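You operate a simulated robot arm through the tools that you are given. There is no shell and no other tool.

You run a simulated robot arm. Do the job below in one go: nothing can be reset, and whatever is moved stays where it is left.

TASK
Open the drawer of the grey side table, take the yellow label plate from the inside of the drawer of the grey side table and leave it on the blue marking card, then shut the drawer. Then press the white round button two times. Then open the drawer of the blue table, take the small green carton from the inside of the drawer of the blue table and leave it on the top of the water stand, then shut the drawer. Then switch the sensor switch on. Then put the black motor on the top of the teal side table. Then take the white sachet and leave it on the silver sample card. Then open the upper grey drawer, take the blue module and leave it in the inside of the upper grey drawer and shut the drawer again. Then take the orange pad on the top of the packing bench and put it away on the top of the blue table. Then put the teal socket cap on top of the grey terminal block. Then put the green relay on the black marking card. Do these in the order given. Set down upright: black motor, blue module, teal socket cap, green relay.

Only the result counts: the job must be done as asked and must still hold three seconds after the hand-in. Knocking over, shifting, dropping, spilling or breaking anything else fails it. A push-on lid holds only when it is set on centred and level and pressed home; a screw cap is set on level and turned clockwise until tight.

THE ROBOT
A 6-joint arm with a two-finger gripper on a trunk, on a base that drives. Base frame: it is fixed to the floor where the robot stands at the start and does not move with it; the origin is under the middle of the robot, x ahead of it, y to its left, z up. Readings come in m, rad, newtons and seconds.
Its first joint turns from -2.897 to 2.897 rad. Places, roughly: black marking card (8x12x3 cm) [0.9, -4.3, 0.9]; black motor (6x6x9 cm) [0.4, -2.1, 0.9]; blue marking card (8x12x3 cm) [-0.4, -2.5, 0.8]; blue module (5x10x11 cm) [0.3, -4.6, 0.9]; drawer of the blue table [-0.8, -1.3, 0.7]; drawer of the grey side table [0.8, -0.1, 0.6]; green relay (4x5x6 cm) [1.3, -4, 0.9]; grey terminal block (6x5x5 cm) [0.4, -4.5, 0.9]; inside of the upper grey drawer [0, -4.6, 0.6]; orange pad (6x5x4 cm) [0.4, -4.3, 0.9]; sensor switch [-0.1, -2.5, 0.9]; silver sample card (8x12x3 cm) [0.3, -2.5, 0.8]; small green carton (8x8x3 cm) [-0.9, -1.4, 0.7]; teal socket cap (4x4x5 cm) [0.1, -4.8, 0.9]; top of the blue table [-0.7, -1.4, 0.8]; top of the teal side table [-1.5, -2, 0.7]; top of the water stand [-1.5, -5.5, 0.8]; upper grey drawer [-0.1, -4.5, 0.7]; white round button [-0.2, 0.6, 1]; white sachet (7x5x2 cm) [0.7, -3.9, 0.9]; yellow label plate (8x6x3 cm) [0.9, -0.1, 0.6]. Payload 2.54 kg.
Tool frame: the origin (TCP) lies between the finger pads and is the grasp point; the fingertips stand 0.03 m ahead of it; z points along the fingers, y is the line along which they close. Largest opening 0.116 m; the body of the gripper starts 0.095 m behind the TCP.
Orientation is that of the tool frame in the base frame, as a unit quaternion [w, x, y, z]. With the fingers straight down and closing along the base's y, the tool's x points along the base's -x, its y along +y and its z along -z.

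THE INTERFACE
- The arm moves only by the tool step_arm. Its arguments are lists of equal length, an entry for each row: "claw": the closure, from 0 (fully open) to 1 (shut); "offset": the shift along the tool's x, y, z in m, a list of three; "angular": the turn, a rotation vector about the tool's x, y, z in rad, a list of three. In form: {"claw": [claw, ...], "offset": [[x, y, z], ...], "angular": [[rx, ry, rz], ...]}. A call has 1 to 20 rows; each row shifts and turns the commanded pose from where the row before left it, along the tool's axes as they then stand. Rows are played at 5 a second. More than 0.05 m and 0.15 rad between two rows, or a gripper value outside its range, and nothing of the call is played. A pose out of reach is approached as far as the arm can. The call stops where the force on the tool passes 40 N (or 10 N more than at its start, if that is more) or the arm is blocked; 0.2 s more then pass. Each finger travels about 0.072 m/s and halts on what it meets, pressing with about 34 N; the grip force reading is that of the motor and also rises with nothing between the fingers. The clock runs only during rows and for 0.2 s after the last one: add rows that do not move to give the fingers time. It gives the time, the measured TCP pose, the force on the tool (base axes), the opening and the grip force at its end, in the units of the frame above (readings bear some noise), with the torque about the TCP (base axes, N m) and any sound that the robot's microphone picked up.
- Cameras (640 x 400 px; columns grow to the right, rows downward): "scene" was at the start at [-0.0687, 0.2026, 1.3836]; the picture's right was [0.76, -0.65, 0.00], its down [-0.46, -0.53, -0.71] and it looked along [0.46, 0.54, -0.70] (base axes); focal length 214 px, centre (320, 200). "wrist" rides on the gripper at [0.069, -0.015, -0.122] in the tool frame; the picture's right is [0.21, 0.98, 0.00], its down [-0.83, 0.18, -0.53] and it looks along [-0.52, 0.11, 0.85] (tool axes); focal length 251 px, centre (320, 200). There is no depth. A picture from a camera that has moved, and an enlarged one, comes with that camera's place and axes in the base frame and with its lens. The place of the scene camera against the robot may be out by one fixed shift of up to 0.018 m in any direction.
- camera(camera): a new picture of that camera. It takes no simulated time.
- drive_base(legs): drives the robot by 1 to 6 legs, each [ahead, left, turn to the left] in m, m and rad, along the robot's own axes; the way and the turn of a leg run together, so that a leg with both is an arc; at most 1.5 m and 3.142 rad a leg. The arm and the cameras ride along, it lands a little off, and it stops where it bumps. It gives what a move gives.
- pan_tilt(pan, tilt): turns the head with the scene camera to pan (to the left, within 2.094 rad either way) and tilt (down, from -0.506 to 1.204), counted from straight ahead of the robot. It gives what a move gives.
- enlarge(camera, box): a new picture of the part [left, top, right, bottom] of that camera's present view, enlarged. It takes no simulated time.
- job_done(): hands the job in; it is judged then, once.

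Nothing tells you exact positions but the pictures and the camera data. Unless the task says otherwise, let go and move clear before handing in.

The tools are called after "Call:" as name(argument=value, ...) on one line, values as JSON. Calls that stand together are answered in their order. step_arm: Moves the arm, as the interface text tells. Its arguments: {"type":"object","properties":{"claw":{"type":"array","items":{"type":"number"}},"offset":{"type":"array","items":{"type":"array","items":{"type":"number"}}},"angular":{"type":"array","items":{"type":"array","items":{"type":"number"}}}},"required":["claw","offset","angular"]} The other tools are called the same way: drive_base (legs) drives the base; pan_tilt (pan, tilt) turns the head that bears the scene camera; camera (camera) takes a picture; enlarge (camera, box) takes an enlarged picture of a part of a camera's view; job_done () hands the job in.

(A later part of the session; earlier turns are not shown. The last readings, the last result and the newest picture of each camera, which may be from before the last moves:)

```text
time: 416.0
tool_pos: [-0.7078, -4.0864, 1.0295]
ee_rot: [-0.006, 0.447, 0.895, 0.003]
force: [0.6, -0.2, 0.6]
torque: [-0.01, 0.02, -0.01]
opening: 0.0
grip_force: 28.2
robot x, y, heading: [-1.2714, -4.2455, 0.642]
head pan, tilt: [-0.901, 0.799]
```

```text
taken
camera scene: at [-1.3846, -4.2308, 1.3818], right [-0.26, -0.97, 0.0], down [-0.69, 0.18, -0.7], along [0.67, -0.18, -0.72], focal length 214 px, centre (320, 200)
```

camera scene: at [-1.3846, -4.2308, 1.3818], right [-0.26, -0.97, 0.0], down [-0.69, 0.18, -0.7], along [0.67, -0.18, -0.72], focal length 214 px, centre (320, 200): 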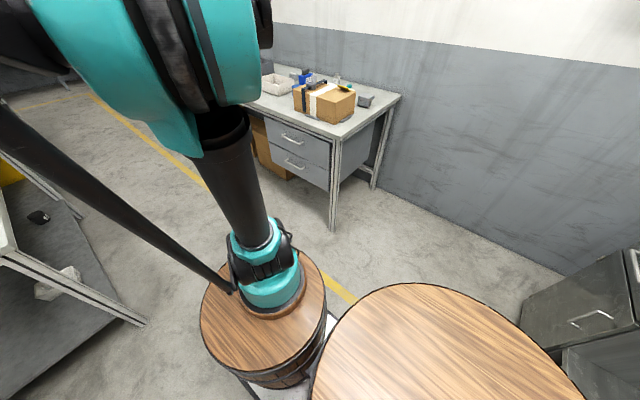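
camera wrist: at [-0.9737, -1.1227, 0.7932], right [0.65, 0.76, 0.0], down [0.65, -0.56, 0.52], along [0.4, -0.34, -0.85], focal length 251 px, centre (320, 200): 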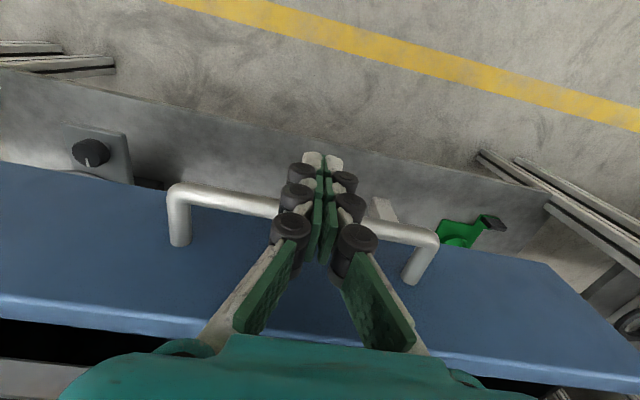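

Driving into the aisle between the two benches.

Call:
drive_base(legs=[[0.9, 0, 0], [0.86, 0, 0]])

Call:
pan_tilt(pan=0.8, tilt=0.8)

Call:
camera(camera="scene")

Call:
enlarge(camera="scene", box=[200, 100, 440, 250])

```text
time: 424.9
tool_pos: [0.6995, -3.036, 1.0293]
ee_rot: [-0.005, 0.452, 0.892, 0.003]
force: [0.3, -0.1, 0.6]
torque: [-0.02, 0.01, 0.01]
opening: 0.0
grip_force: 28.8
robot x, y, heading: [0.1333, -3.1943, 0.631]
head pan, tilt: [-0.901, 0.799]
```

```text
time: 426.6
tool_pos: [0.6989, -3.0363, 1.0289]
ee_rot: [-0.005, 0.451, 0.892, 0.003]
force: [0.2, -1.1, -0.3]
torque: [0.02, -0.02, -0.04]
opening: 0.0
grip_force: 28.6
robot x, y, heading: [0.1275, -3.1967, 0.637]
head pan, tilt: [0.799, 0.799]
```

```text
taken
camera scene: at [-0.0455, -3.0737, 1.3818], right [0.99, -0.14, 0.0], down [-0.1, -0.71, -0.7], along [0.1, 0.69, -0.72], focal length 214 px, centre (320, 200)
```

scene: 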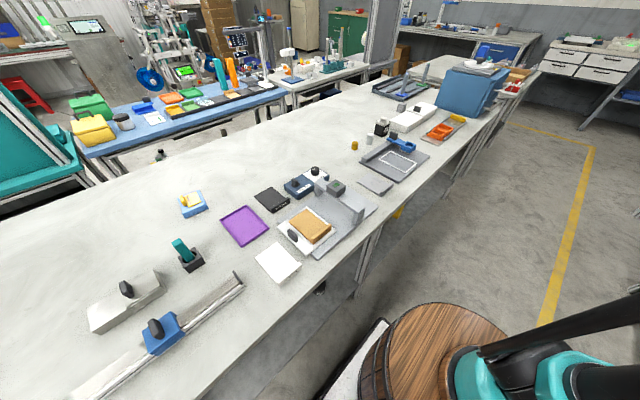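

```text
2.67 times, centred on (320, 175) of scene
camera zoom: at [-0.0455, -3.0737, 1.3818], right [0.99, -0.14, 0.0], down [-0.1, -0.71, -0.7], along [0.1, 0.69, -0.72], focal length 572 px, centre (320, 267)
```

zoom: 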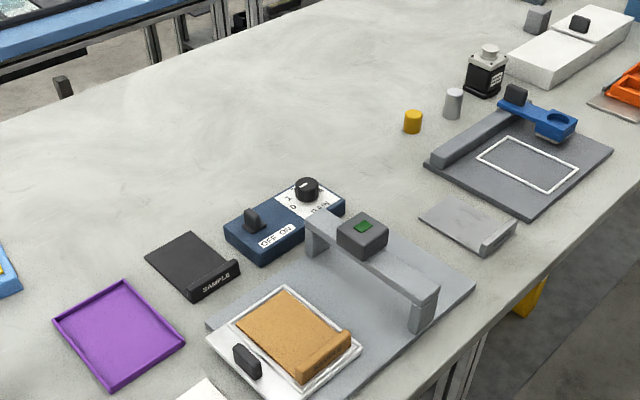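

The sensor switch (blue box with a black toggle, "OFF ON" label) is visible. Zooming in on it.

Call:
enlarge(camera="scene", box=[275, 155, 345, 205])

```text
8.00 times, centred on (310, 180) of scene
camera zoom: at [-0.0455, -3.0737, 1.3818], right [0.99, -0.14, 0.0], down [-0.1, -0.71, -0.7], along [0.1, 0.69, -0.72], focal length 1716 px, centre (400, 360)
```

zoom: 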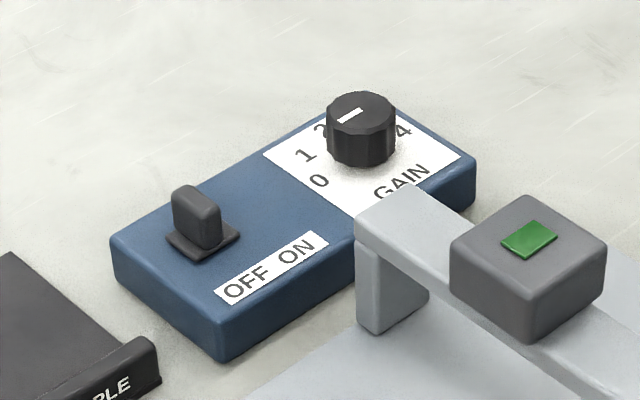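

The toggle leans to OFF (left); it must be pushed toward +x along the box. I'll turn the wrist round and bring the shut fingers above it.

Call:
step_arm(claw=[1, 1, 1, 1, 1, 1, 1, 1, 1, 1, 1, 1, 1, 1, 1, 1, 1, 1, 1, 1], offset=[[0, 0, 0], [0, 0, 0], [0, 0, 0], [0, 0, 0], [0, 0, 0], [0, 0, 0], [0, 0, 0], [0, 0, 0], [0, 0, 0], [0, 0, 0], [0, 0, 0], [0, 0, 0], [0, 0, 0], [0, 0, 0], [0, 0, 0], [0, 0, 0], [0, 0, 0], [0, 0, 0], [0, 0, 0], [0, 0, 0]], angular=[[0, 0, -0.1499], [0, 0, -0.1499], [0, 0, -0.1499], [0, 0, -0.1499], [0, 0, -0.1499], [0, 0, -0.1499], [0, 0, -0.1499], [0, 0, -0.1499], [0, 0, -0.1499], [0, 0, -0.1499], [0, 0, -0.1499], [0, 0, -0.1499], [0, 0, -0.1499], [0, 0, -0.1499], [0, 0, -0.1499], [0, 0, -0.1499], [0, 0, -0.1499], [0, 0, -0.1499], [0, 0, -0.1499], [0, 0, -0.1499]])

```text
time: 430.8
tool_pos: [0.6991, -3.0353, 1.0297]
ee_rot: [-0.002, 0.858, -0.513, -0.006]
force: [-0.2, 0.9, 0.5]
torque: [0.0, -0.01, 0.01]
opening: 0.0
grip_force: 27.9
robot x, y, heading: [0.1322, -3.194, 0.638]
head pan, tilt: [0.799, 0.799]
```

Call:
step_arm(claw=[1, 1, 1, 1, 1, 1, 1, 1, 1, 1, 1, 1, 1, 1, 1, 1, 1, 1, 1, 1], offset=[[0, 0, 0], [-0.0465, 0.0195, 0.001], [-0.0465, 0.0195, 0.001], [-0.0465, 0.0195, 0.001], [-0.0465, 0.0195, 0.001], [-0.0465, 0.0195, 0.001], [-0.0465, 0.0195, 0.001], [-0.0465, 0.0195, 0.001], [-0.0465, 0.0195, 0.001], [-0.0465, 0.0195, 0.001], [-0.0465, 0.0195, 0.001], [-0.0465, 0.0195, 0.001], [-0.0465, 0.0195, 0.001], [-0.0465, 0.0195, 0.001], [-0.0465, 0.0195, 0.001], [-0.0465, 0.0195, 0.001], [-0.0465, 0.0195, 0.001], [-0.0465, 0.0195, 0.001], [-0.0465, 0.0195, 0.001], [-0.0465, 0.0195, 0.001]], angular=[[0, 0.0126, -0.078], [0, 0, 0], [0, 0, 0], [0, 0, 0], [0, 0, 0], [0, 0, 0], [0, 0, 0], [0, 0, 0], [0, 0, 0], [0, 0, 0], [0, 0, 0], [0, 0, 0], [0, 0, 0], [0, 0, 0], [0, 0, 0], [0, 0, 0], [0, 0, 0], [0, 0, 0], [0, 0, 0], [0, 0, 0]])

Call:
camera(camera="wrist")

```text
refused: row 2 steps farther than a row can; nothing moved
```

```text
taken
camera wrist: at [0.7453, -3.0909, 1.1494], right [-0.76, -0.65, 0.0], down [-0.55, 0.64, 0.54], along [-0.35, 0.41, -0.84], focal length 251 px, centre (320, 200)
```

wrist: 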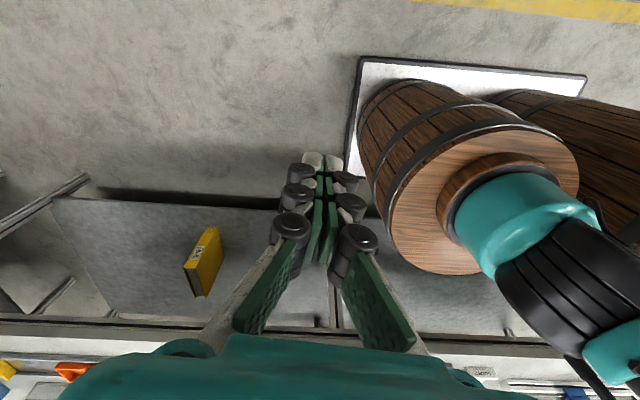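

Call:
step_arm(claw=[1, 1, 1, 1, 1, 1, 1, 1, 1, 1, 1, 1, 1, 1, 1, 1, 1, 1, 1, 1], offset=[[0, 0, 0], [-0.0455, 0.0191, 0.001], [-0.0455, 0.0191, 0.001], [-0.0455, 0.0191, 0.001], [-0.0455, 0.0191, 0.001], [-0.0455, 0.0191, 0.001], [-0.0455, 0.0191, 0.001], [-0.0455, 0.0191, 0.001], [-0.0455, 0.0191, 0.001], [-0.0455, 0.0191, 0.001], [-0.0455, 0.0191, 0.001], [-0.0455, 0.0191, 0.001], [-0.0455, 0.0191, 0.001], [-0.0455, 0.0191, 0.001], [-0.0455, 0.0191, 0.001], [-0.0455, 0.0191, 0.001], [-0.0455, 0.0191, 0.001], [-0.0455, 0.0191, 0.001], [-0.0455, 0.0191, 0.001], [-0.0455, 0.0191, 0.001]], angular=[[0, 0.0126, -0.078], [0, 0, 0], [0, 0, 0], [0, 0, 0], [0, 0, 0], [0, 0, 0], [0, 0, 0], [0, 0, 0], [0, 0, 0], [0, 0, 0], [0, 0, 0], [0, 0, 0], [0, 0, 0], [0, 0, 0], [0, 0, 0], [0, 0, 0], [0, 0, 0], [0, 0, 0], [0, 0, 0], [0, 0, 0]])

Call:
camera(camera="wrist")

```text
time: 435.0
tool_pos: [-0.0717, -2.5045, 1.011]
ee_rot: [0.001, 0.877, -0.48, 0.0]
force: [1.3, 0.1, 0.3]
torque: [0.04, 0.04, 0.02]
opening: 0.0002
grip_force: 28.4
robot x, y, heading: [0.1324, -3.1929, 0.638]
head pan, tilt: [0.799, 0.799]
```

```text
taken
camera wrist: at [-0.0226, -2.556, 1.1309], right [-0.71, -0.71, 0.0], down [-0.6, 0.6, 0.53], along [-0.38, 0.38, -0.85], focal length 251 px, centre (320, 200)
```

wrist: 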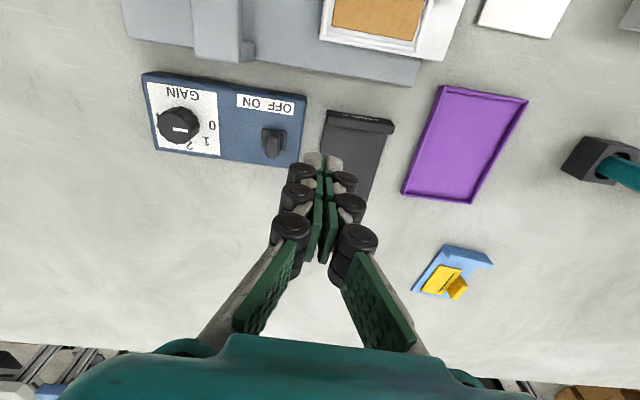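

Call:
enlarge(camera="wrist", box=[220, 80, 320, 170])

```text
4.44 times, centred on (270, 125) of wrist
camera zoom: at [-0.0226, -2.556, 1.1309], right [-0.71, -0.71, 0.0], down [-0.6, 0.6, 0.53], along [-0.38, 0.38, -0.85], focal length 1118 px, centre (542, 533)
```

zoom: 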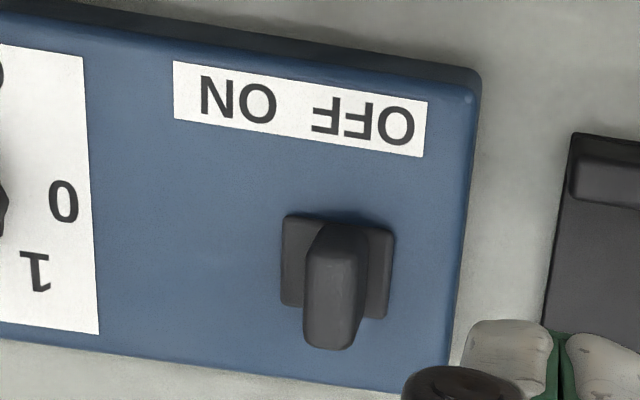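

The toggle is at (-0.055, -2.447), leaning to OFF. I'll set the fingertips beside it on the OFF side.

Call:
step_arm(claw=[1, 1, 1, 1, 1], offset=[[0, 0, 0], [-0.0353, -0.0138, 0.03], [0, 0, 0.03], [0, 0, 0.03], [0, 0, 0]], angular=[[0, 0, -0.08], [0, 0, 0], [0, 0, 0], [0, 0, 0], [0, 0, 0]])

Call:
camera(camera="wrist")

Call:
enlarge(camera="scene", box=[255, 140, 345, 205])

```text
time: 436.2
tool_pos: [-0.0838, -2.468, 0.9197]
ee_rot: [0.001, 0.896, -0.444, 0.0]
force: [-0.1, -0.1, 0.1]
torque: [0.01, 0.02, 0.03]
opening: 0.0
grip_force: 28.5
robot x, y, heading: [0.1307, -3.2003, 0.635]
head pan, tilt: [0.799, 0.799]
```

```text
taken
camera wrist: at [-0.0287, -2.5133, 1.0413], right [-0.65, -0.76, 0.0], down [-0.64, 0.55, 0.53], along [-0.41, 0.35, -0.85], focal length 251 px, centre (320, 200)
```

wrist: 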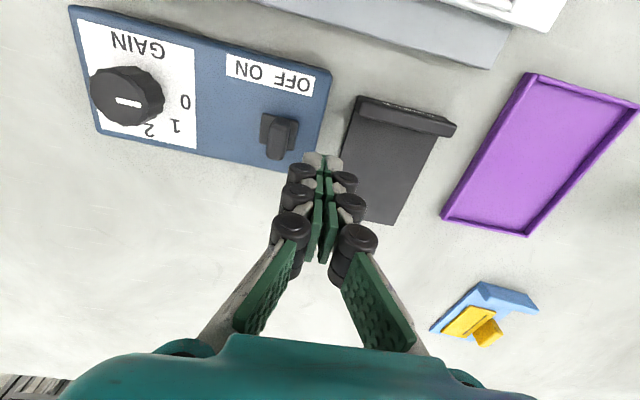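

```text
6.15 times, centred on (300, 172) of scene
camera zoom: at [-0.0456, -3.0735, 1.3818], right [0.99, -0.14, 0.0], down [-0.1, -0.71, -0.7], along [0.09, 0.69, -0.72], focal length 1320 px, centre (443, 369)
```

zoom: 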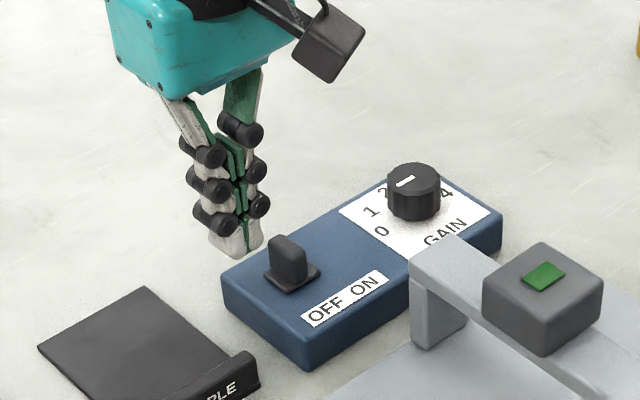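

Call:
step_arm(claw=[1, 1, 1], offset=[[0, 0, 0.018], [0, 0, 0.012], [0, 0, 0]], angular=[[0, 0, 0], [0, 0, 0], [0, 0, 0]])

Call:
enlarge(camera="wrist", box=[220, 70, 360, 190])

Call:
enlarge(camera="scene", box=[255, 140, 345, 205])

```text
time: 437.0
tool_pos: [-0.0836, -2.467, 0.8899]
ee_rot: [0.002, 0.895, -0.445, -0.001]
force: [0.0, 0.5, 0.0]
torque: [0.01, 0.01, -0.01]
opening: 0.0
grip_force: 29.1
robot x, y, heading: [0.1314, -3.1932, 0.632]
head pan, tilt: [0.799, 0.799]
```

```text
3.33 times, centred on (290, 130) of wrist
camera zoom: at [-0.0302, -2.5128, 1.0113], right [-0.65, -0.76, 0.0], down [-0.64, 0.55, 0.53], along [-0.41, 0.35, -0.85], focal length 838 px, centre (420, 433)
```

zoom: 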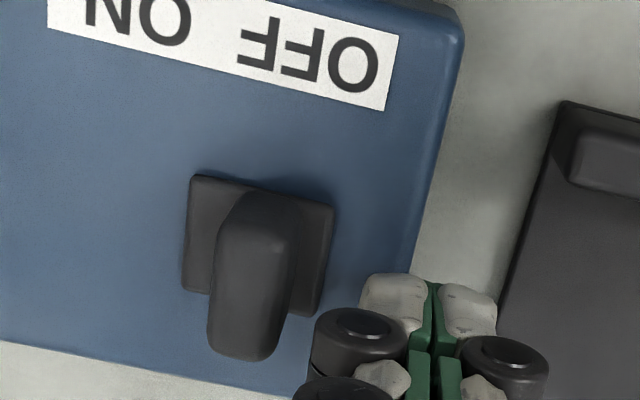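

```text
6.15 times, centred on (300, 172) of scene
camera zoom: at [-0.0456, -3.0735, 1.3818], right [0.99, -0.14, 0.0], down [-0.1, -0.71, -0.7], along [0.09, 0.69, -0.72], focal length 1320 px, centre (443, 369)
```

zoom: 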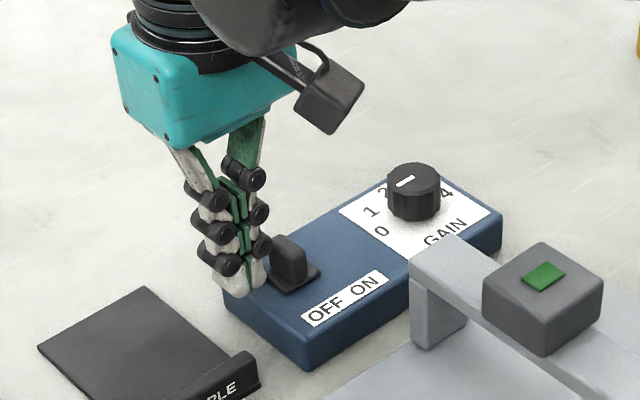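

Fingertips are level with the toggle's upper part. Pushing it toward ON in small steps.

Call:
step_arm(claw=[1, 1, 1, 1, 1], offset=[[0, -0.008, 0.003], [0, -0.006, 0], [0, -0.006, 0], [0, -0.005, 0], [0, -0.005, 0]], angular=[[0, 0, 0], [0, 0, 0], [0, 0, 0], [0, 0, 0], [0, 0, 0]])

Call:
enlarge(camera="scene", box=[255, 140, 345, 205])

```text
time: 438.2
tool_pos: [-0.0617, -2.4494, 0.8874]
ee_rot: [0.001, 0.896, -0.444, -0.001]
force: [-7.6, -7.9, -0.8]
torque: [-0.12, 0.09, -0.02]
opening: 0.0
grip_force: 28.7
robot x, y, heading: [0.1305, -3.1934, 0.634]
head pan, tilt: [0.799, 0.799]
```

```text
6.15 times, centred on (300, 172) of scene
camera zoom: at [-0.046, -3.0739, 1.3818], right [0.99, -0.14, 0.0], down [-0.1, -0.71, -0.7], along [0.09, 0.69, -0.72], focal length 1320 px, centre (443, 369)
```

zoom: 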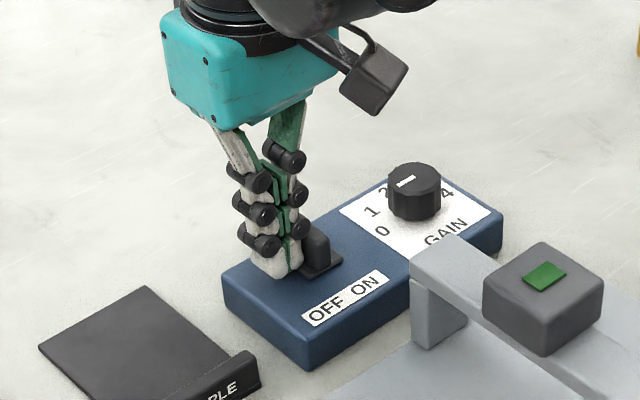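

The toggle is sliding toward ON. Continuing the push.

Call:
step_arm(claw=[1, 1, 1, 1], offset=[[0, -0.004, 0], [0, -0.004, 0], [0, -0.004, 0], [0, -0.004, 0]], angular=[[0, 0, 0], [0, 0, 0], [0, 0, 0], [0, 0, 0]])

Call:
enlarge(camera="scene", box=[255, 140, 345, 205])

```text
time: 438.8
tool_pos: [-0.0609, -2.4502, 0.8872]
ee_rot: [0.003, 0.897, -0.442, -0.002]
force: [-6.8, -5.2, 2.2]
torque: [-0.04, 0.04, 0.01]
opening: 0.0
grip_force: 29.1
robot x, y, heading: [0.1334, -3.1928, 0.635]
head pan, tilt: [0.799, 0.799]
stopped in row 2: the force on the tool passed its limit at 45 N (the readings are from after the stop); the commanded pose is now the measured one
```

```text
6.15 times, centred on (300, 172) of scene
camera zoom: at [-0.0462, -3.0742, 1.3818], right [0.99, -0.14, 0.0], down [-0.1, -0.71, -0.7], along [0.09, 0.69, -0.72], focal length 1320 px, centre (443, 369)
```

zoom: 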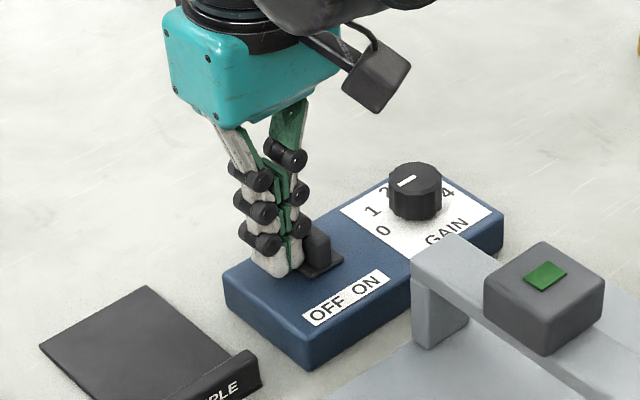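

It hit its end stop. Backing off to check its position.

Call:
step_arm(claw=[1, 1, 1, 1, 1], offset=[[0, 0.01, 0], [0, 0.015, 0], [0, 0, -0.04], [0, 0, -0.05], [0, 0, -0.03]], angular=[[0, 0, 0], [0, 0, 0], [0, 0, 0], [0, 0, 0], [0, 0, 0]])

Call:
enlarge(camera="scene", box=[255, 140, 345, 205])

Call:
enlarge(camera="wrist", box=[200, 60, 340, 180])

```text
time: 439.9
tool_pos: [-0.0763, -2.4648, 1.0059]
ee_rot: [0.003, 0.897, -0.442, -0.002]
force: [0.1, -0.2, -0.1]
torque: [-0.03, 0.02, -0.02]
opening: 0.0002
grip_force: 28.9
robot x, y, heading: [0.1293, -3.1925, 0.642]
head pan, tilt: [0.799, 0.799]
```

```text
6.15 times, centred on (300, 172) of scene
camera zoom: at [-0.046, -3.0738, 1.3818], right [0.99, -0.14, 0.0], down [-0.1, -0.71, -0.7], along [0.09, 0.69, -0.72], focal length 1320 px, centre (443, 369)
```

zoom: 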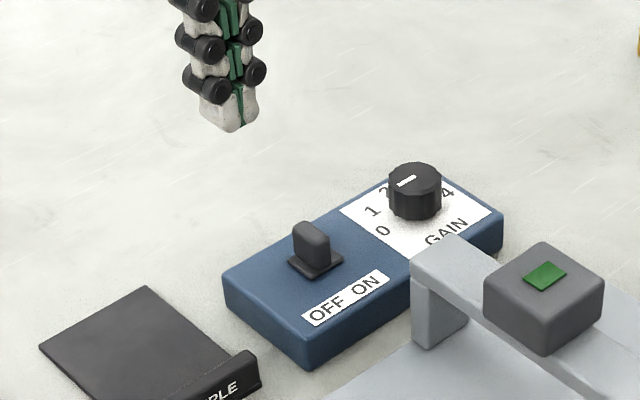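

```text
3.33 times, centred on (270, 120) of wrist
camera zoom: at [-0.0225, -2.5102, 1.127], right [-0.64, -0.76, 0.01], down [-0.64, 0.55, 0.53], along [-0.41, 0.34, -0.84], focal length 838 px, centre (487, 467)
```

zoom: 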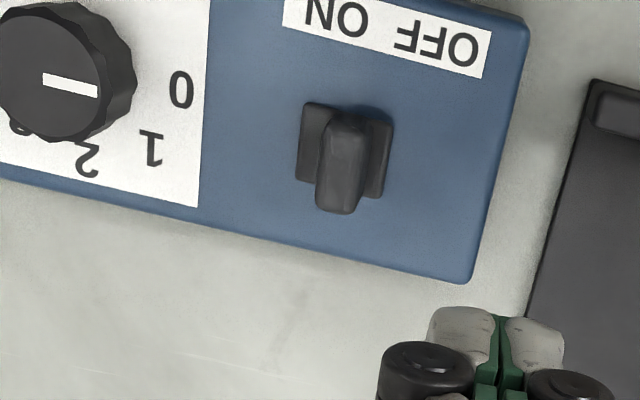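

The slide toggle moved over to the ON side and sits at its end stop. Next is the black motor near (0.44, -2.07); I'll raise the arm and drive ahead.

Call:
step_arm(claw=[0.5, 0.2, 0], offset=[[0, 0, -0.03], [0, 0, -0.03], [0, 0, 0]], angular=[[0, 0, 0], [0, 0, 0], [0, 0, 0]])

Call:
drive_base(legs=[[0.6, 0, 0]])

Call:
camera(camera="wrist")

Call:
camera(camera="scene")

```text
time: 440.8
tool_pos: [-0.0764, -2.4665, 1.0665]
ee_rot: [0.003, 0.897, -0.442, -0.001]
force: [0.0, 0.8, -0.8]
torque: [0.03, -0.02, 0.04]
opening: 0.0959
grip_force: 0.1
robot x, y, heading: [0.1321, -3.1942, 0.635]
head pan, tilt: [0.799, 0.799]
```

```text
time: 444.1
tool_pos: [0.4184, -2.1128, 1.0655]
ee_rot: [0.003, 0.893, -0.45, -0.001]
force: [-0.7, 0.4, 0.6]
torque: [0.02, -0.01, 0.02]
opening: 0.1156
grip_force: 0.1
robot x, y, heading: [0.6156, -2.8463, 0.617]
head pan, tilt: [0.799, 0.799]
```

```text
taken
camera wrist: at [0.472, -2.1588, 1.1868], right [-0.66, -0.75, 0.01], down [-0.63, 0.56, 0.53], along [-0.41, 0.35, -0.84], focal length 251 px, centre (320, 200)
```

wrist: 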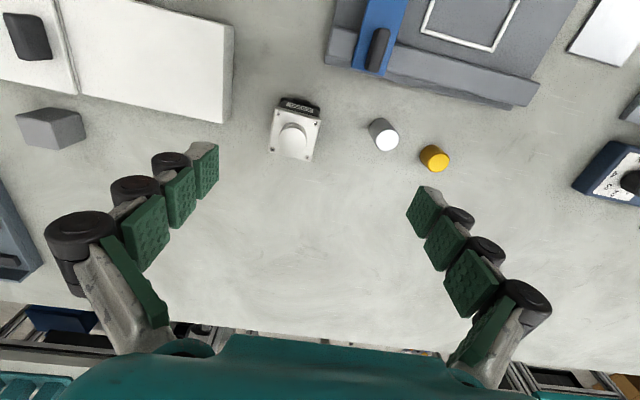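

```text
taken
camera scene: at [0.4387, -2.7216, 1.3818], right [0.99, -0.15, 0.0], down [-0.11, -0.71, -0.7], along [0.11, 0.69, -0.72], focal length 214 px, centre (320, 200)
```

scene: 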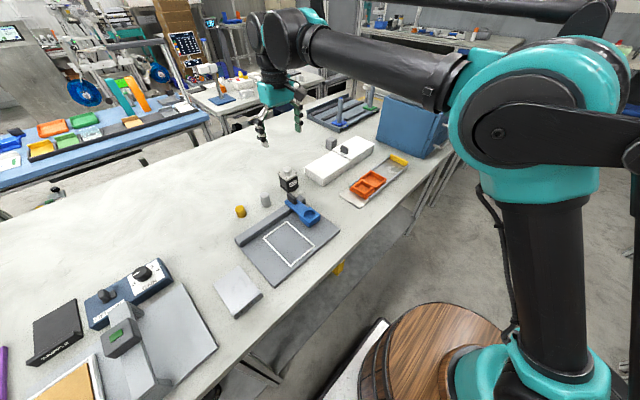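

The motor is just below the gripper. Zooming to find its exact place and angle.

Call:
enlarge(camera="wrist", box=[240, 80, 360, 180])

Call:
enlarge(camera="scene", box=[250, 150, 330, 210])

```text
4.00 times, centred on (300, 130) of wrist
camera zoom: at [0.472, -2.1588, 1.1868], right [-0.66, -0.75, 0.01], down [-0.63, 0.56, 0.53], along [-0.41, 0.35, -0.84], focal length 1006 px, centre (400, 480)
```

zoom: 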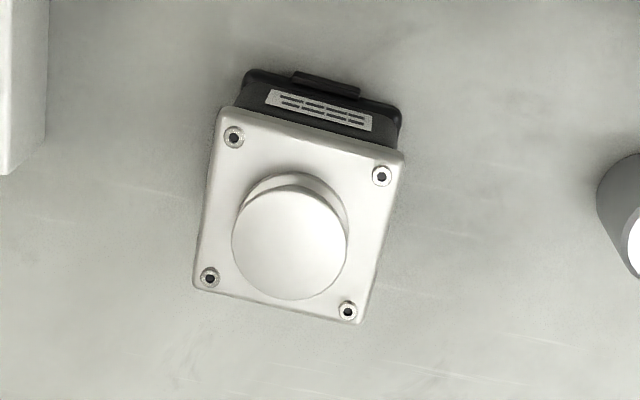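

```text
6.67 times, centred on (290, 180) of scene
camera zoom: at [0.4387, -2.7216, 1.3818], right [0.99, -0.15, 0.0], down [-0.11, -0.71, -0.7], along [0.11, 0.69, -0.72], focal length 1430 px, centre (520, 333)
```

zoom: 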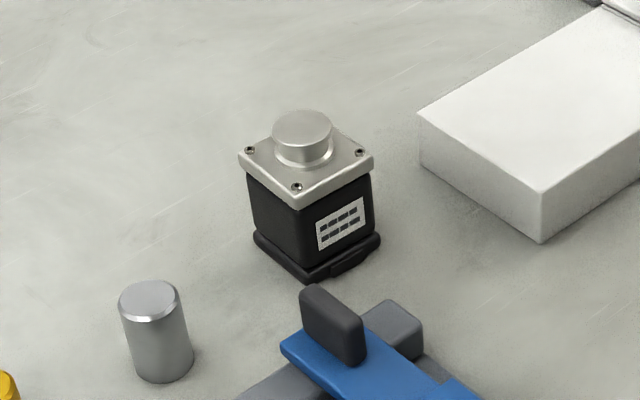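

The motor (square 6 cm head plate, top ≈0.87) is centred at about (0.413, -2.066). I'll move over it and check lower down.

Call:
step_arm(claw=[0.18, 0.18, 0.18, 0.18, 0.18], offset=[[-0.0408, -0.0235, 0], [0, 0, 0.04], [0, 0, 0.04], [0, 0, 0.02], [0, 0, 0]], angular=[[0, 0, 0.037], [0, 0, 0], [0, 0, 0], [0, 0, 0], [0, 0, 0]])

Call:
camera(camera="wrist")

Call:
enlarge(camera="scene", box=[230, 110, 350, 210])

```text
time: 445.3
tool_pos: [0.4091, -2.0631, 0.9665]
ee_rot: [0.003, 0.884, -0.467, -0.003]
force: [0.0, -0.7, 0.0]
torque: [-0.01, -0.02, -0.02]
opening: 0.0955
grip_force: 0.0
robot x, y, heading: [0.6171, -2.8475, 0.622]
head pan, tilt: [0.799, 0.799]
```

```text
taken
camera wrist: at [0.4618, -2.1118, 1.0871], right [-0.69, -0.73, 0.01], down [-0.61, 0.58, 0.53], along [-0.39, 0.36, -0.85], focal length 251 px, centre (320, 200)
```

wrist: 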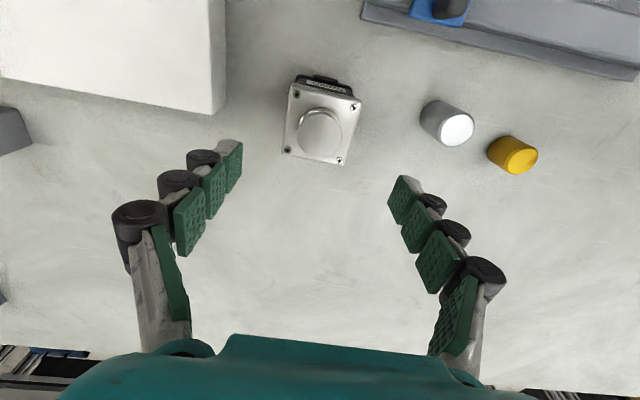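

```text
4.00 times, centred on (290, 160) of scene
camera zoom: at [0.4386, -2.7215, 1.3818], right [0.99, -0.15, 0.0], down [-0.11, -0.71, -0.7], along [0.11, 0.69, -0.72], focal length 858 px, centre (440, 360)
```

zoom: 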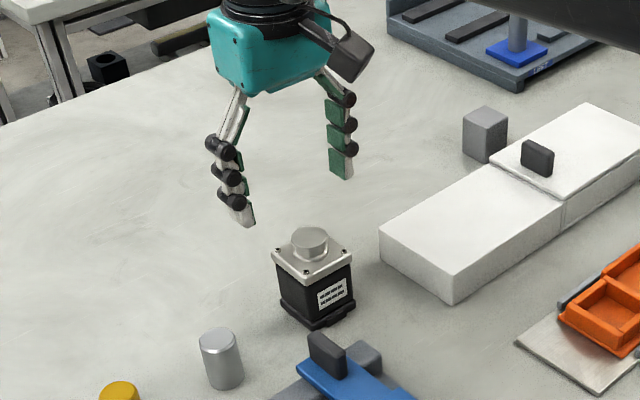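

Well aligned; a small correction, then going down and gripping the motor.

Call:
step_arm(claw=[0.18, 0.18, 0.18, 0.18, 0.4, 0.7, 1, 1], offset=[[0.0095, -0.0023, 0.03], [0, 0, 0.04], [0, 0, 0.028], [0, 0, 0], [0, 0, 0], [0, 0, 0], [0, 0, 0], [0, 0, 0]], angular=[[0, 0, 0], [0, 0, 0], [0, 0, 0], [0, 0, 0], [0, 0, 0], [0, 0, 0], [0, 0, 0], [0, 0, 0]])

Call:
camera(camera="wrist")

Call:
enlarge(camera="scene", box=[230, 110, 350, 210])

```text
time: 447.1
tool_pos: [0.4189, -2.0718, 0.8671]
ee_rot: [0.003, 0.884, -0.467, -0.002]
force: [2.4, 2.1, -0.1]
torque: [0.09, -0.05, -0.08]
opening: 0.0555
grip_force: 34.8
robot x, y, heading: [0.6153, -2.8465, 0.617]
head pan, tilt: [0.799, 0.799]
```

```text
taken
camera wrist: at [0.47, -2.1198, 0.988], right [-0.69, -0.73, 0.01], down [-0.61, 0.58, 0.53], along [-0.39, 0.36, -0.85], focal length 251 px, centre (320, 200)
```

wrist: 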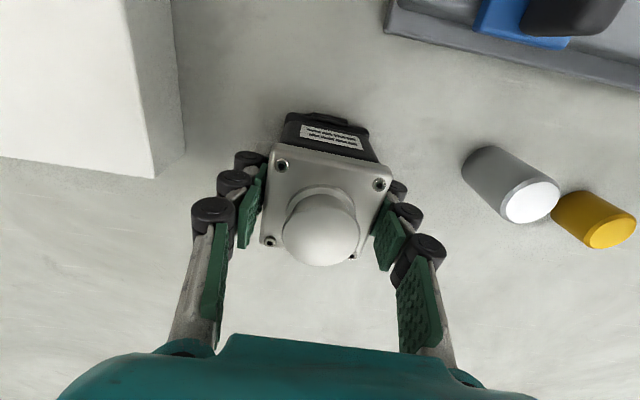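

```text
4.00 times, centred on (290, 160) of scene
camera zoom: at [0.4387, -2.7215, 1.3818], right [0.99, -0.15, 0.0], down [-0.11, -0.71, -0.7], along [0.11, 0.69, -0.72], focal length 858 px, centre (440, 360)
```

zoom: 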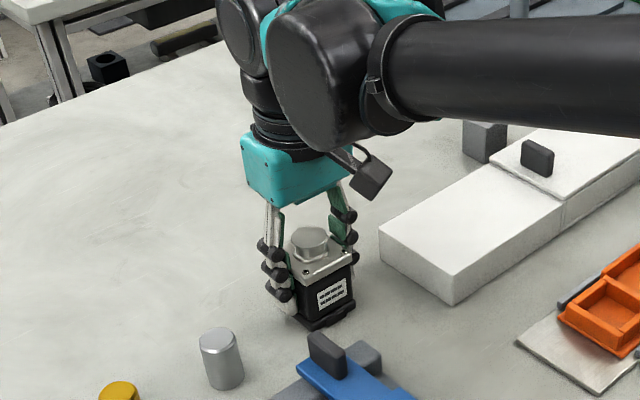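

Gripped (5.6 cm). Lifting the motor straight up.

Call:
step_arm(claw=[1, 1, 1, 1, 1, 1, 1], offset=[[0, 0, -0.01], [0, 0, -0.02], [0, 0, -0.03], [0, 0, -0.04], [0, 0, -0.04], [0, 0, -0.04], [0, 0, 0]], angular=[[0, 0, 0], [0, 0, 0], [0, 0, 0], [0, 0, 0], [0, 0, 0], [0, 0, 0], [0, 0, 0]])

Call:
camera(camera="wrist")

Call:
enlarge(camera="scene", box=[230, 80, 370, 200])

```text
time: 448.7
tool_pos: [0.4186, -2.0729, 1.0477]
ee_rot: [0.004, 0.885, -0.466, 0.0]
force: [0.1, -0.4, -8.0]
torque: [0.0, 0.0, 0.0]
opening: 0.0552
grip_force: 33.6
robot x, y, heading: [0.618, -2.8457, 0.616]
head pan, tilt: [0.799, 0.799]
```

```text
taken
camera wrist: at [0.4713, -2.1221, 1.1682], right [-0.69, -0.73, 0.01], down [-0.61, 0.58, 0.53], along [-0.39, 0.36, -0.85], focal length 251 px, centre (320, 200)
```

wrist: 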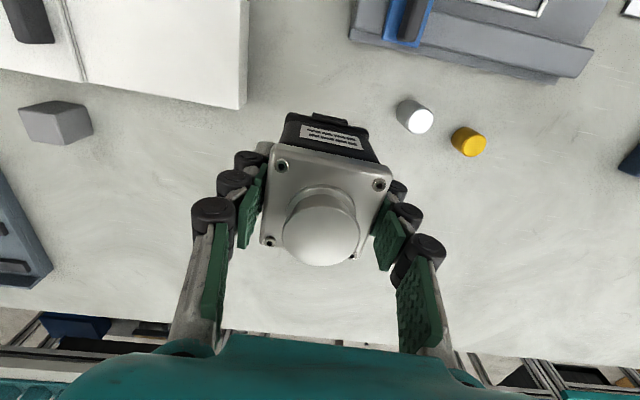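

```text
3.33 times, centred on (300, 140) of scene
camera zoom: at [0.4386, -2.7213, 1.3817], right [0.99, -0.15, 0.0], down [-0.11, -0.71, -0.7], along [0.11, 0.69, -0.72], focal length 715 px, centre (387, 400)
```

zoom: 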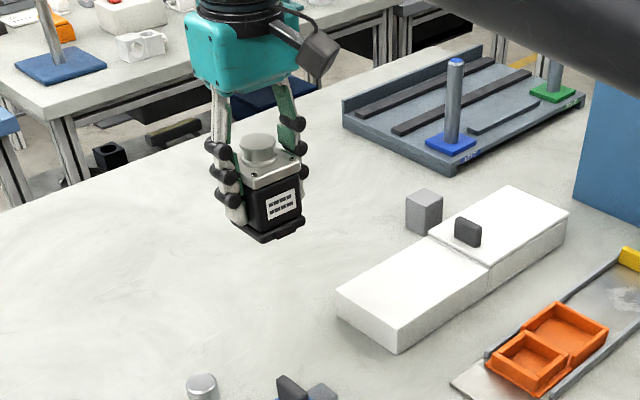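

The motor is held upright. Tucking in and driving round to the teal side table.

Call:
step_arm(claw=[1, 1, 1, 1, 1, 1, 1, 1, 1, 1, 1, 1, 1, 1, 1, 1, 1, 1], offset=[[0.0405, -0.0203, -0.003], [0.0405, -0.0203, -0.003], [0.0405, -0.0203, -0.003], [0.0405, -0.0203, -0.003], [0.0405, -0.0203, -0.003], [0.0405, -0.0203, -0.003], [0.0405, -0.0203, -0.003], [0.0405, -0.0203, -0.003], [0.0405, -0.0203, -0.003], [0.0405, -0.0203, -0.003], [0.0405, -0.0203, -0.003], [0.0405, -0.0203, -0.003], [0.0405, -0.0203, -0.003], [0.0405, -0.0203, -0.003], [0.0405, -0.0203, -0.003], [0.0405, -0.0203, -0.003], [0.0405, -0.0203, -0.003], [0, 0, 0]], angular=[[0, 0, 0], [0, 0, 0], [0, 0, 0], [0, 0, 0], [0, 0, 0], [0, 0, 0], [0, 0, 0], [0, 0, 0], [0, 0, 0], [0, 0, 0], [0, 0, 0], [0, 0, 0], [0, 0, 0], [0, 0, 0], [0, 0, 0], [0, 0, 0], [0, 0, 0], [0, 0, 0]])

Call:
enlarge(camera="scene", box=[0, 120, 360, 345])

Call:
drive_base(legs=[[0, 0, 0.025], [-1.2, -0.02, 0], [-1.2, 0, 0]])

```text
time: 452.5
tool_pos: [1.0977, -2.4447, 1.1004]
ee_rot: [0.003, 0.885, -0.466, -0.001]
force: [0.0, -0.1, -8.1]
torque: [-0.03, -0.01, 0.02]
opening: 0.0554
grip_force: 34.0
robot x, y, heading: [0.6174, -2.8448, 0.616]
head pan, tilt: [0.799, 0.799]
```

```text
1.78 times, centred on (180, 232) of scene
camera zoom: at [0.4389, -2.7215, 1.3818], right [0.99, -0.15, 0.0], down [-0.11, -0.71, -0.7], along [0.11, 0.69, -0.72], focal length 381 px, centre (569, 142)
```

zoom: 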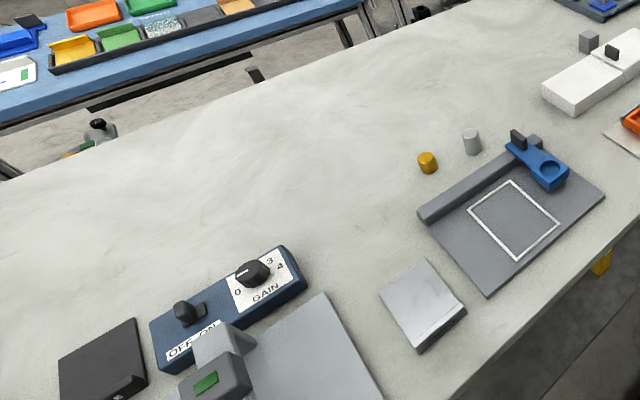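

```text
time: 464.8
tool_pos: [-0.8538, -3.8973, 1.0995]
ee_rot: [0.003, 0.893, -0.45, -0.001]
force: [0.9, -0.7, -8.2]
torque: [0.0, -0.03, -0.02]
opening: 0.0551
grip_force: 33.6
robot x, y, heading: [-1.3223, -4.3172, 0.654]
head pan, tilt: [0.799, 0.799]
```

Call:
drive_base(legs=[[0, 0.98, 0], [0, 0.96, 0]])

Call:
pan_tilt(pan=0.35, tilt=0.6)

Call:
camera(camera="scene")

```text
time: 474.6
tool_pos: [-2.1171, -2.3645, 1.1006]
ee_rot: [0.003, 0.902, -0.432, -0.001]
force: [0.2, -0.9, -8.7]
torque: [-0.01, 0.01, 0.01]
opening: 0.0553
grip_force: 33.6
robot x, y, heading: [-2.5671, -2.8005, 0.697]
head pan, tilt: [0.799, 0.799]
```

```text
time: 475.5
tool_pos: [-2.1164, -2.3639, 1.0992]
ee_rot: [0.004, 0.902, -0.432, -0.002]
force: [-0.1, 0.2, -8.2]
torque: [0.01, 0.02, 0.0]
opening: 0.0554
grip_force: 33.7
robot x, y, heading: [-2.5711, -2.7997, 0.698]
head pan, tilt: [0.351, 0.6]
```

```text
taken
camera scene: at [-2.7151, -2.6954, 1.3987], right [0.87, -0.5, 0.0], down [-0.28, -0.49, -0.82], along [0.41, 0.71, -0.57], focal length 214 px, centre (320, 200)
```

scene: 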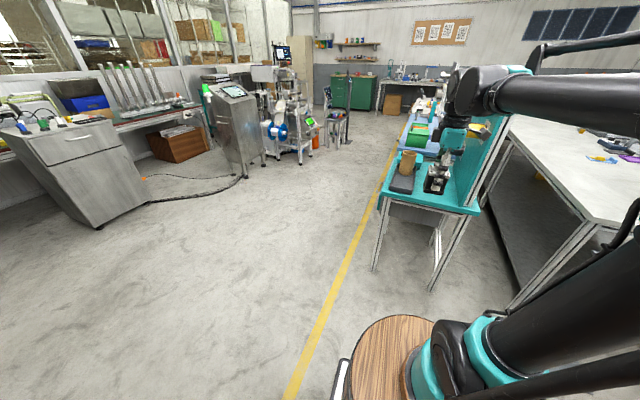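

Call:
enlarge(camera="scene", box=[350, 100, 530, 240])

```text
2.86 times, centred on (440, 170) of scene
camera zoom: at [-2.7151, -2.6954, 1.3987], right [0.87, -0.5, 0.0], down [-0.28, -0.49, -0.82], along [0.41, 0.71, -0.57], focal length 613 px, centre (-23, 286)
```

zoom: 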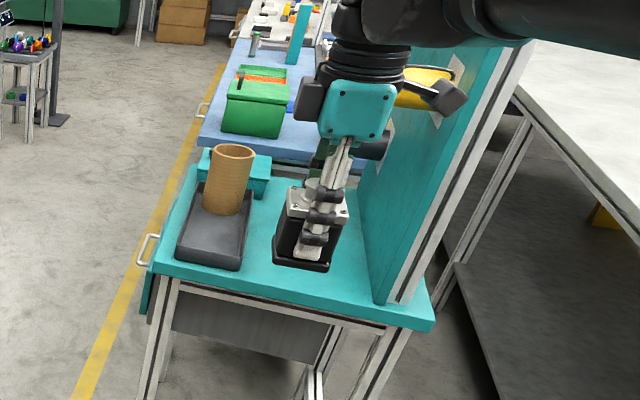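

The teal table has free room at its right end, between the black tray and the upright board: about W spot → base (-1.70, -2.15). I'll drive a bit closer and bring the motor over.

Call:
drive_base(legs=[[0, 0, -0.054], [0.25, 0, 0]])

Call:
camera(camera="wrist")

```text
time: 477.7
tool_pos: [-1.8978, -2.2417, 1.0997]
ee_rot: [0.004, 0.89, -0.457, -0.001]
force: [-0.1, 0.5, -7.5]
torque: [-0.01, 0.01, 0.03]
opening: 0.0554
grip_force: 33.8
robot x, y, heading: [-2.3707, -2.6554, 0.643]
head pan, tilt: [0.351, 0.6]
```

```text
taken
camera wrist: at [-1.845, -2.2887, 1.2207], right [-0.67, -0.74, 0.01], down [-0.63, 0.57, 0.53], along [-0.4, 0.35, -0.85], focal length 251 px, centre (320, 200)
```

wrist: 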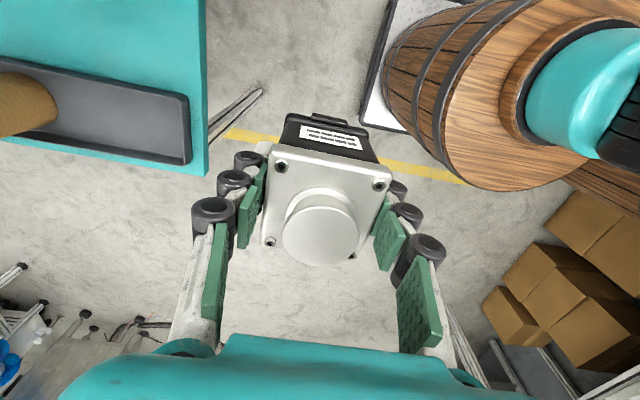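

The table's top is z≈0.685 with its right edge at x_w≈-2.65; the clear spot is about (-1.659, -2.101). Moving the motor over it.

Call:
step_arm(claw=[1, 1, 1, 1, 1, 1, 1, 1, 1, 1], offset=[[0.0035, -0.0394, 0], [0.0035, -0.0394, 0], [0.0035, -0.0394, 0], [0.0035, -0.0394, 0], [0.0035, -0.0394, 0], [0.0035, -0.0394, 0], [0.0035, -0.0394, 0], [0, 0, 0.04], [0, 0, 0.04], [0, 0, 0]], angular=[[0, 0, 0], [0, 0, 0], [0, 0, 0], [0, 0, 0], [0, 0, 0], [0, 0, 0], [0, 0, 0], [0, 0, 0], [0, 0, 0], [0, 0, 0]])

Call:
camera(camera="wrist")

Call:
pan_tilt(pan=0.25, tilt=0.7)

Call:
camera(camera="scene")

```text
time: 479.9
tool_pos: [-1.6629, -2.1007, 1.0176]
ee_rot: [0.003, 0.89, -0.456, -0.002]
force: [0.2, 0.2, -7.4]
torque: [-0.03, 0.02, 0.0]
opening: 0.0555
grip_force: 34.3
robot x, y, heading: [-2.3747, -2.6501, 0.641]
head pan, tilt: [0.351, 0.6]
```

```text
taken
camera wrist: at [-1.6095, -2.1473, 1.1385], right [-0.67, -0.74, 0.01], down [-0.63, 0.57, 0.53], along [-0.4, 0.35, -0.85], focal length 251 px, centre (320, 200)
```

wrist: 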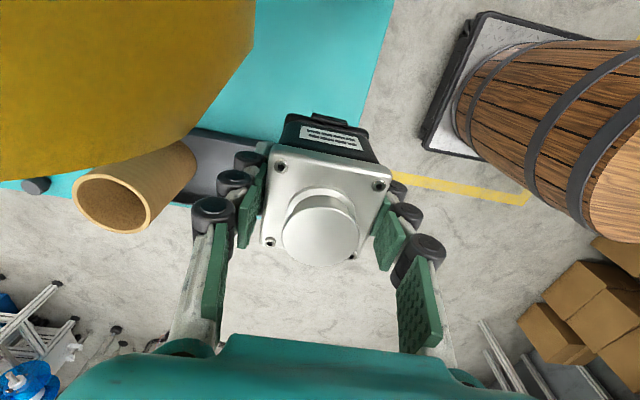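

```text
time: 480.6
tool_pos: [-1.6623, -2.1003, 1.018]
ee_rot: [0.003, 0.89, -0.456, -0.001]
force: [0.4, -0.4, -7.8]
torque: [0.0, 0.02, 0.03]
opening: 0.0552
grip_force: 34.2
robot x, y, heading: [-2.3705, -2.6556, 0.643]
head pan, tilt: [0.25, 0.7]
```

```text
taken
camera scene: at [-2.5064, -2.5485, 1.3901], right [0.78, -0.63, 0.0], down [-0.4, -0.5, -0.77], along [0.48, 0.6, -0.64], focal length 214 px, centre (320, 200)
```

scene: 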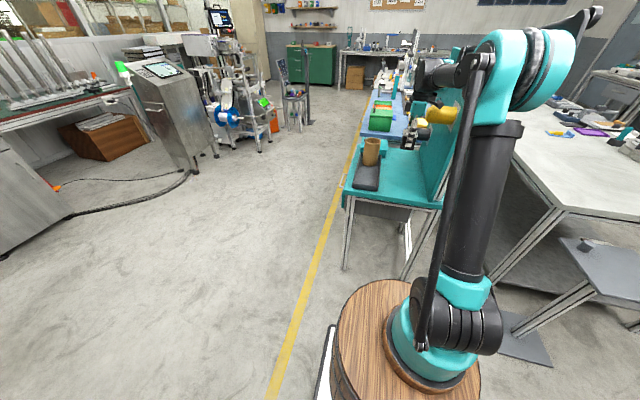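

The yellow peg of the upright board is close to the hand. Zooming to check the clearance.

Call:
enlarge(camera="scene", box=[340, 60, 480, 200])

```text
2.86 times, centred on (410, 130) of scene
camera zoom: at [-2.5064, -2.5485, 1.3901], right [0.78, -0.63, 0.0], down [-0.4, -0.5, -0.77], along [0.48, 0.6, -0.64], focal length 613 px, centre (63, 400)
```

zoom: 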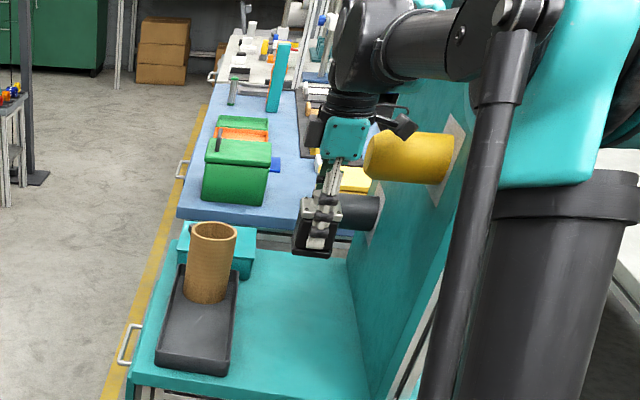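

The peg's tip is at W (-2.51, -0.75, 1.08), so I'll shift a few centimetres away from it (toward the right end), then lower.

Call:
step_arm(claw=[1, 1, 1, 1, 1], offset=[[-0.0205, 0.0201, 0], [0, 0, 0.03], [0, 0, 0.03], [0, 0, 0.03], [0, 0, 0]], angular=[[0, 0, 0], [0, 0, 0], [0, 0, 0], [0, 0, 0], [0, 0, 0]])

Call:
camera(camera="wrist")

Call:
enlarge(camera="scene", box=[340, 60, 480, 200])

```text
time: 481.8
tool_pos: [-1.6904, -2.095, 0.9264]
ee_rot: [0.003, 0.89, -0.456, -0.002]
force: [-0.6, 0.5, -7.4]
torque: [0.01, 0.03, 0.01]
opening: 0.0553
grip_force: 34.6
robot x, y, heading: [-2.3741, -2.6542, 0.64]
head pan, tilt: [0.25, 0.7]
```

```text
taken
camera wrist: at [-1.6363, -2.1422, 1.0478], right [-0.67, -0.74, 0.01], down [-0.63, 0.57, 0.53], along [-0.4, 0.35, -0.85], focal length 251 px, centre (320, 200)
```

wrist: 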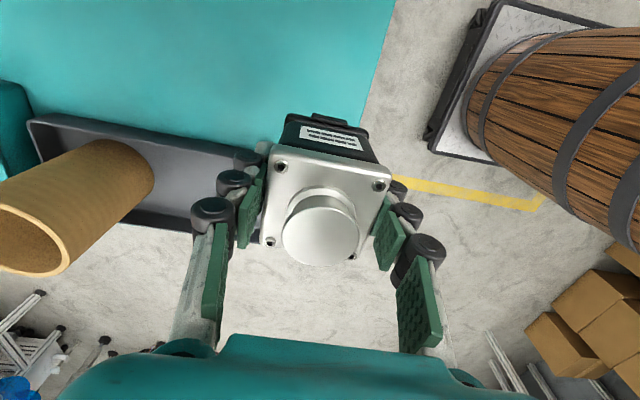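

```text
2.86 times, centred on (410, 130) of scene
camera zoom: at [-2.5064, -2.5485, 1.3901], right [0.78, -0.63, 0.0], down [-0.4, -0.5, -0.76], along [0.48, 0.6, -0.64], focal length 613 px, centre (63, 400)
```

zoom: 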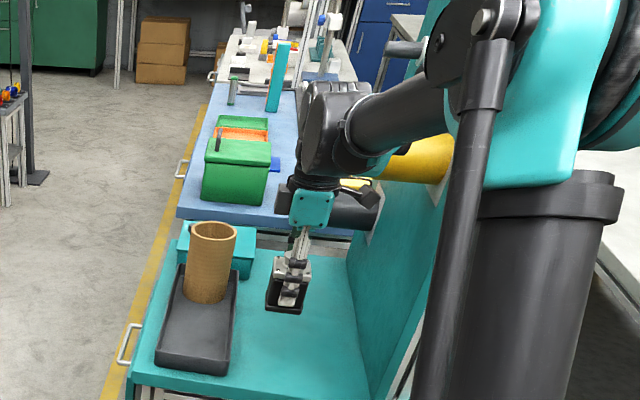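

Clear of tray, edge and peg. Lowering further.

Call:
step_arm(claw=[1, 1, 1, 1, 1], offset=[[0, 0, 0.03], [0, 0, 0.03], [0, 0, 0.025], [0, 0, 0.01], [0, 0, 0]], angular=[[0, 0, 0], [0, 0, 0], [0, 0, 0], [0, 0, 0], [0, 0, 0]])

Call:
enlarge(camera="scene", box=[370, 110, 470, 200])

```text
time: 483.0
tool_pos: [-1.6914, -2.0983, 0.8332]
ee_rot: [0.003, 0.889, -0.457, -0.002]
force: [0.4, 0.1, -8.7]
torque: [-0.01, 0.0, 0.0]
opening: 0.0553
grip_force: 33.5
robot x, y, heading: [-2.3722, -2.6536, 0.649]
head pan, tilt: [0.25, 0.7]
```

```text
4.44 times, centred on (420, 155) of scene
camera zoom: at [-2.5064, -2.5485, 1.3901], right [0.78, -0.63, 0.0], down [-0.4, -0.5, -0.76], along [0.48, 0.6, -0.64], focal length 953 px, centre (-124, 400)
```

zoom: 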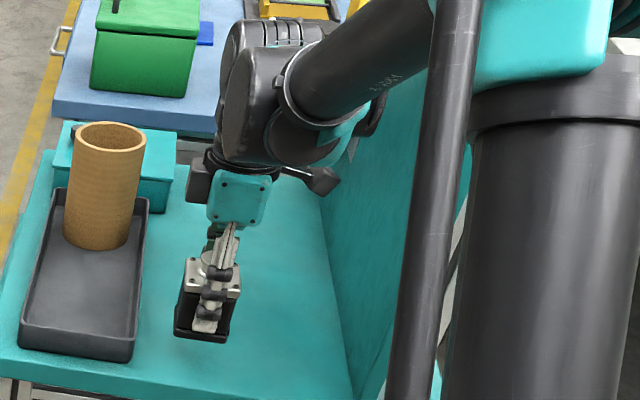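

Call:
step_arm(claw=[1, 1, 1, 1, 1, 1], offset=[[0, 0, 0.008], [0, 0, 0.006], [0, 0, 0.005], [0, 0, 0.004], [0, 0, 0.004], [0, 0, 0]], angular=[[0, 0, 0], [0, 0, 0], [0, 0, 0], [0, 0, 0], [0, 0, 0], [0, 0, 0]])

```text
time: 484.4
tool_pos: [-1.6902, -2.0975, 0.8059]
ee_rot: [0.003, 0.89, -0.457, -0.001]
force: [-0.2, -0.6, -7.1]
torque: [0.01, 0.0, -0.03]
opening: 0.0555
grip_force: 34.1
robot x, y, heading: [-2.3716, -2.654, 0.641]
head pan, tilt: [0.25, 0.7]
```

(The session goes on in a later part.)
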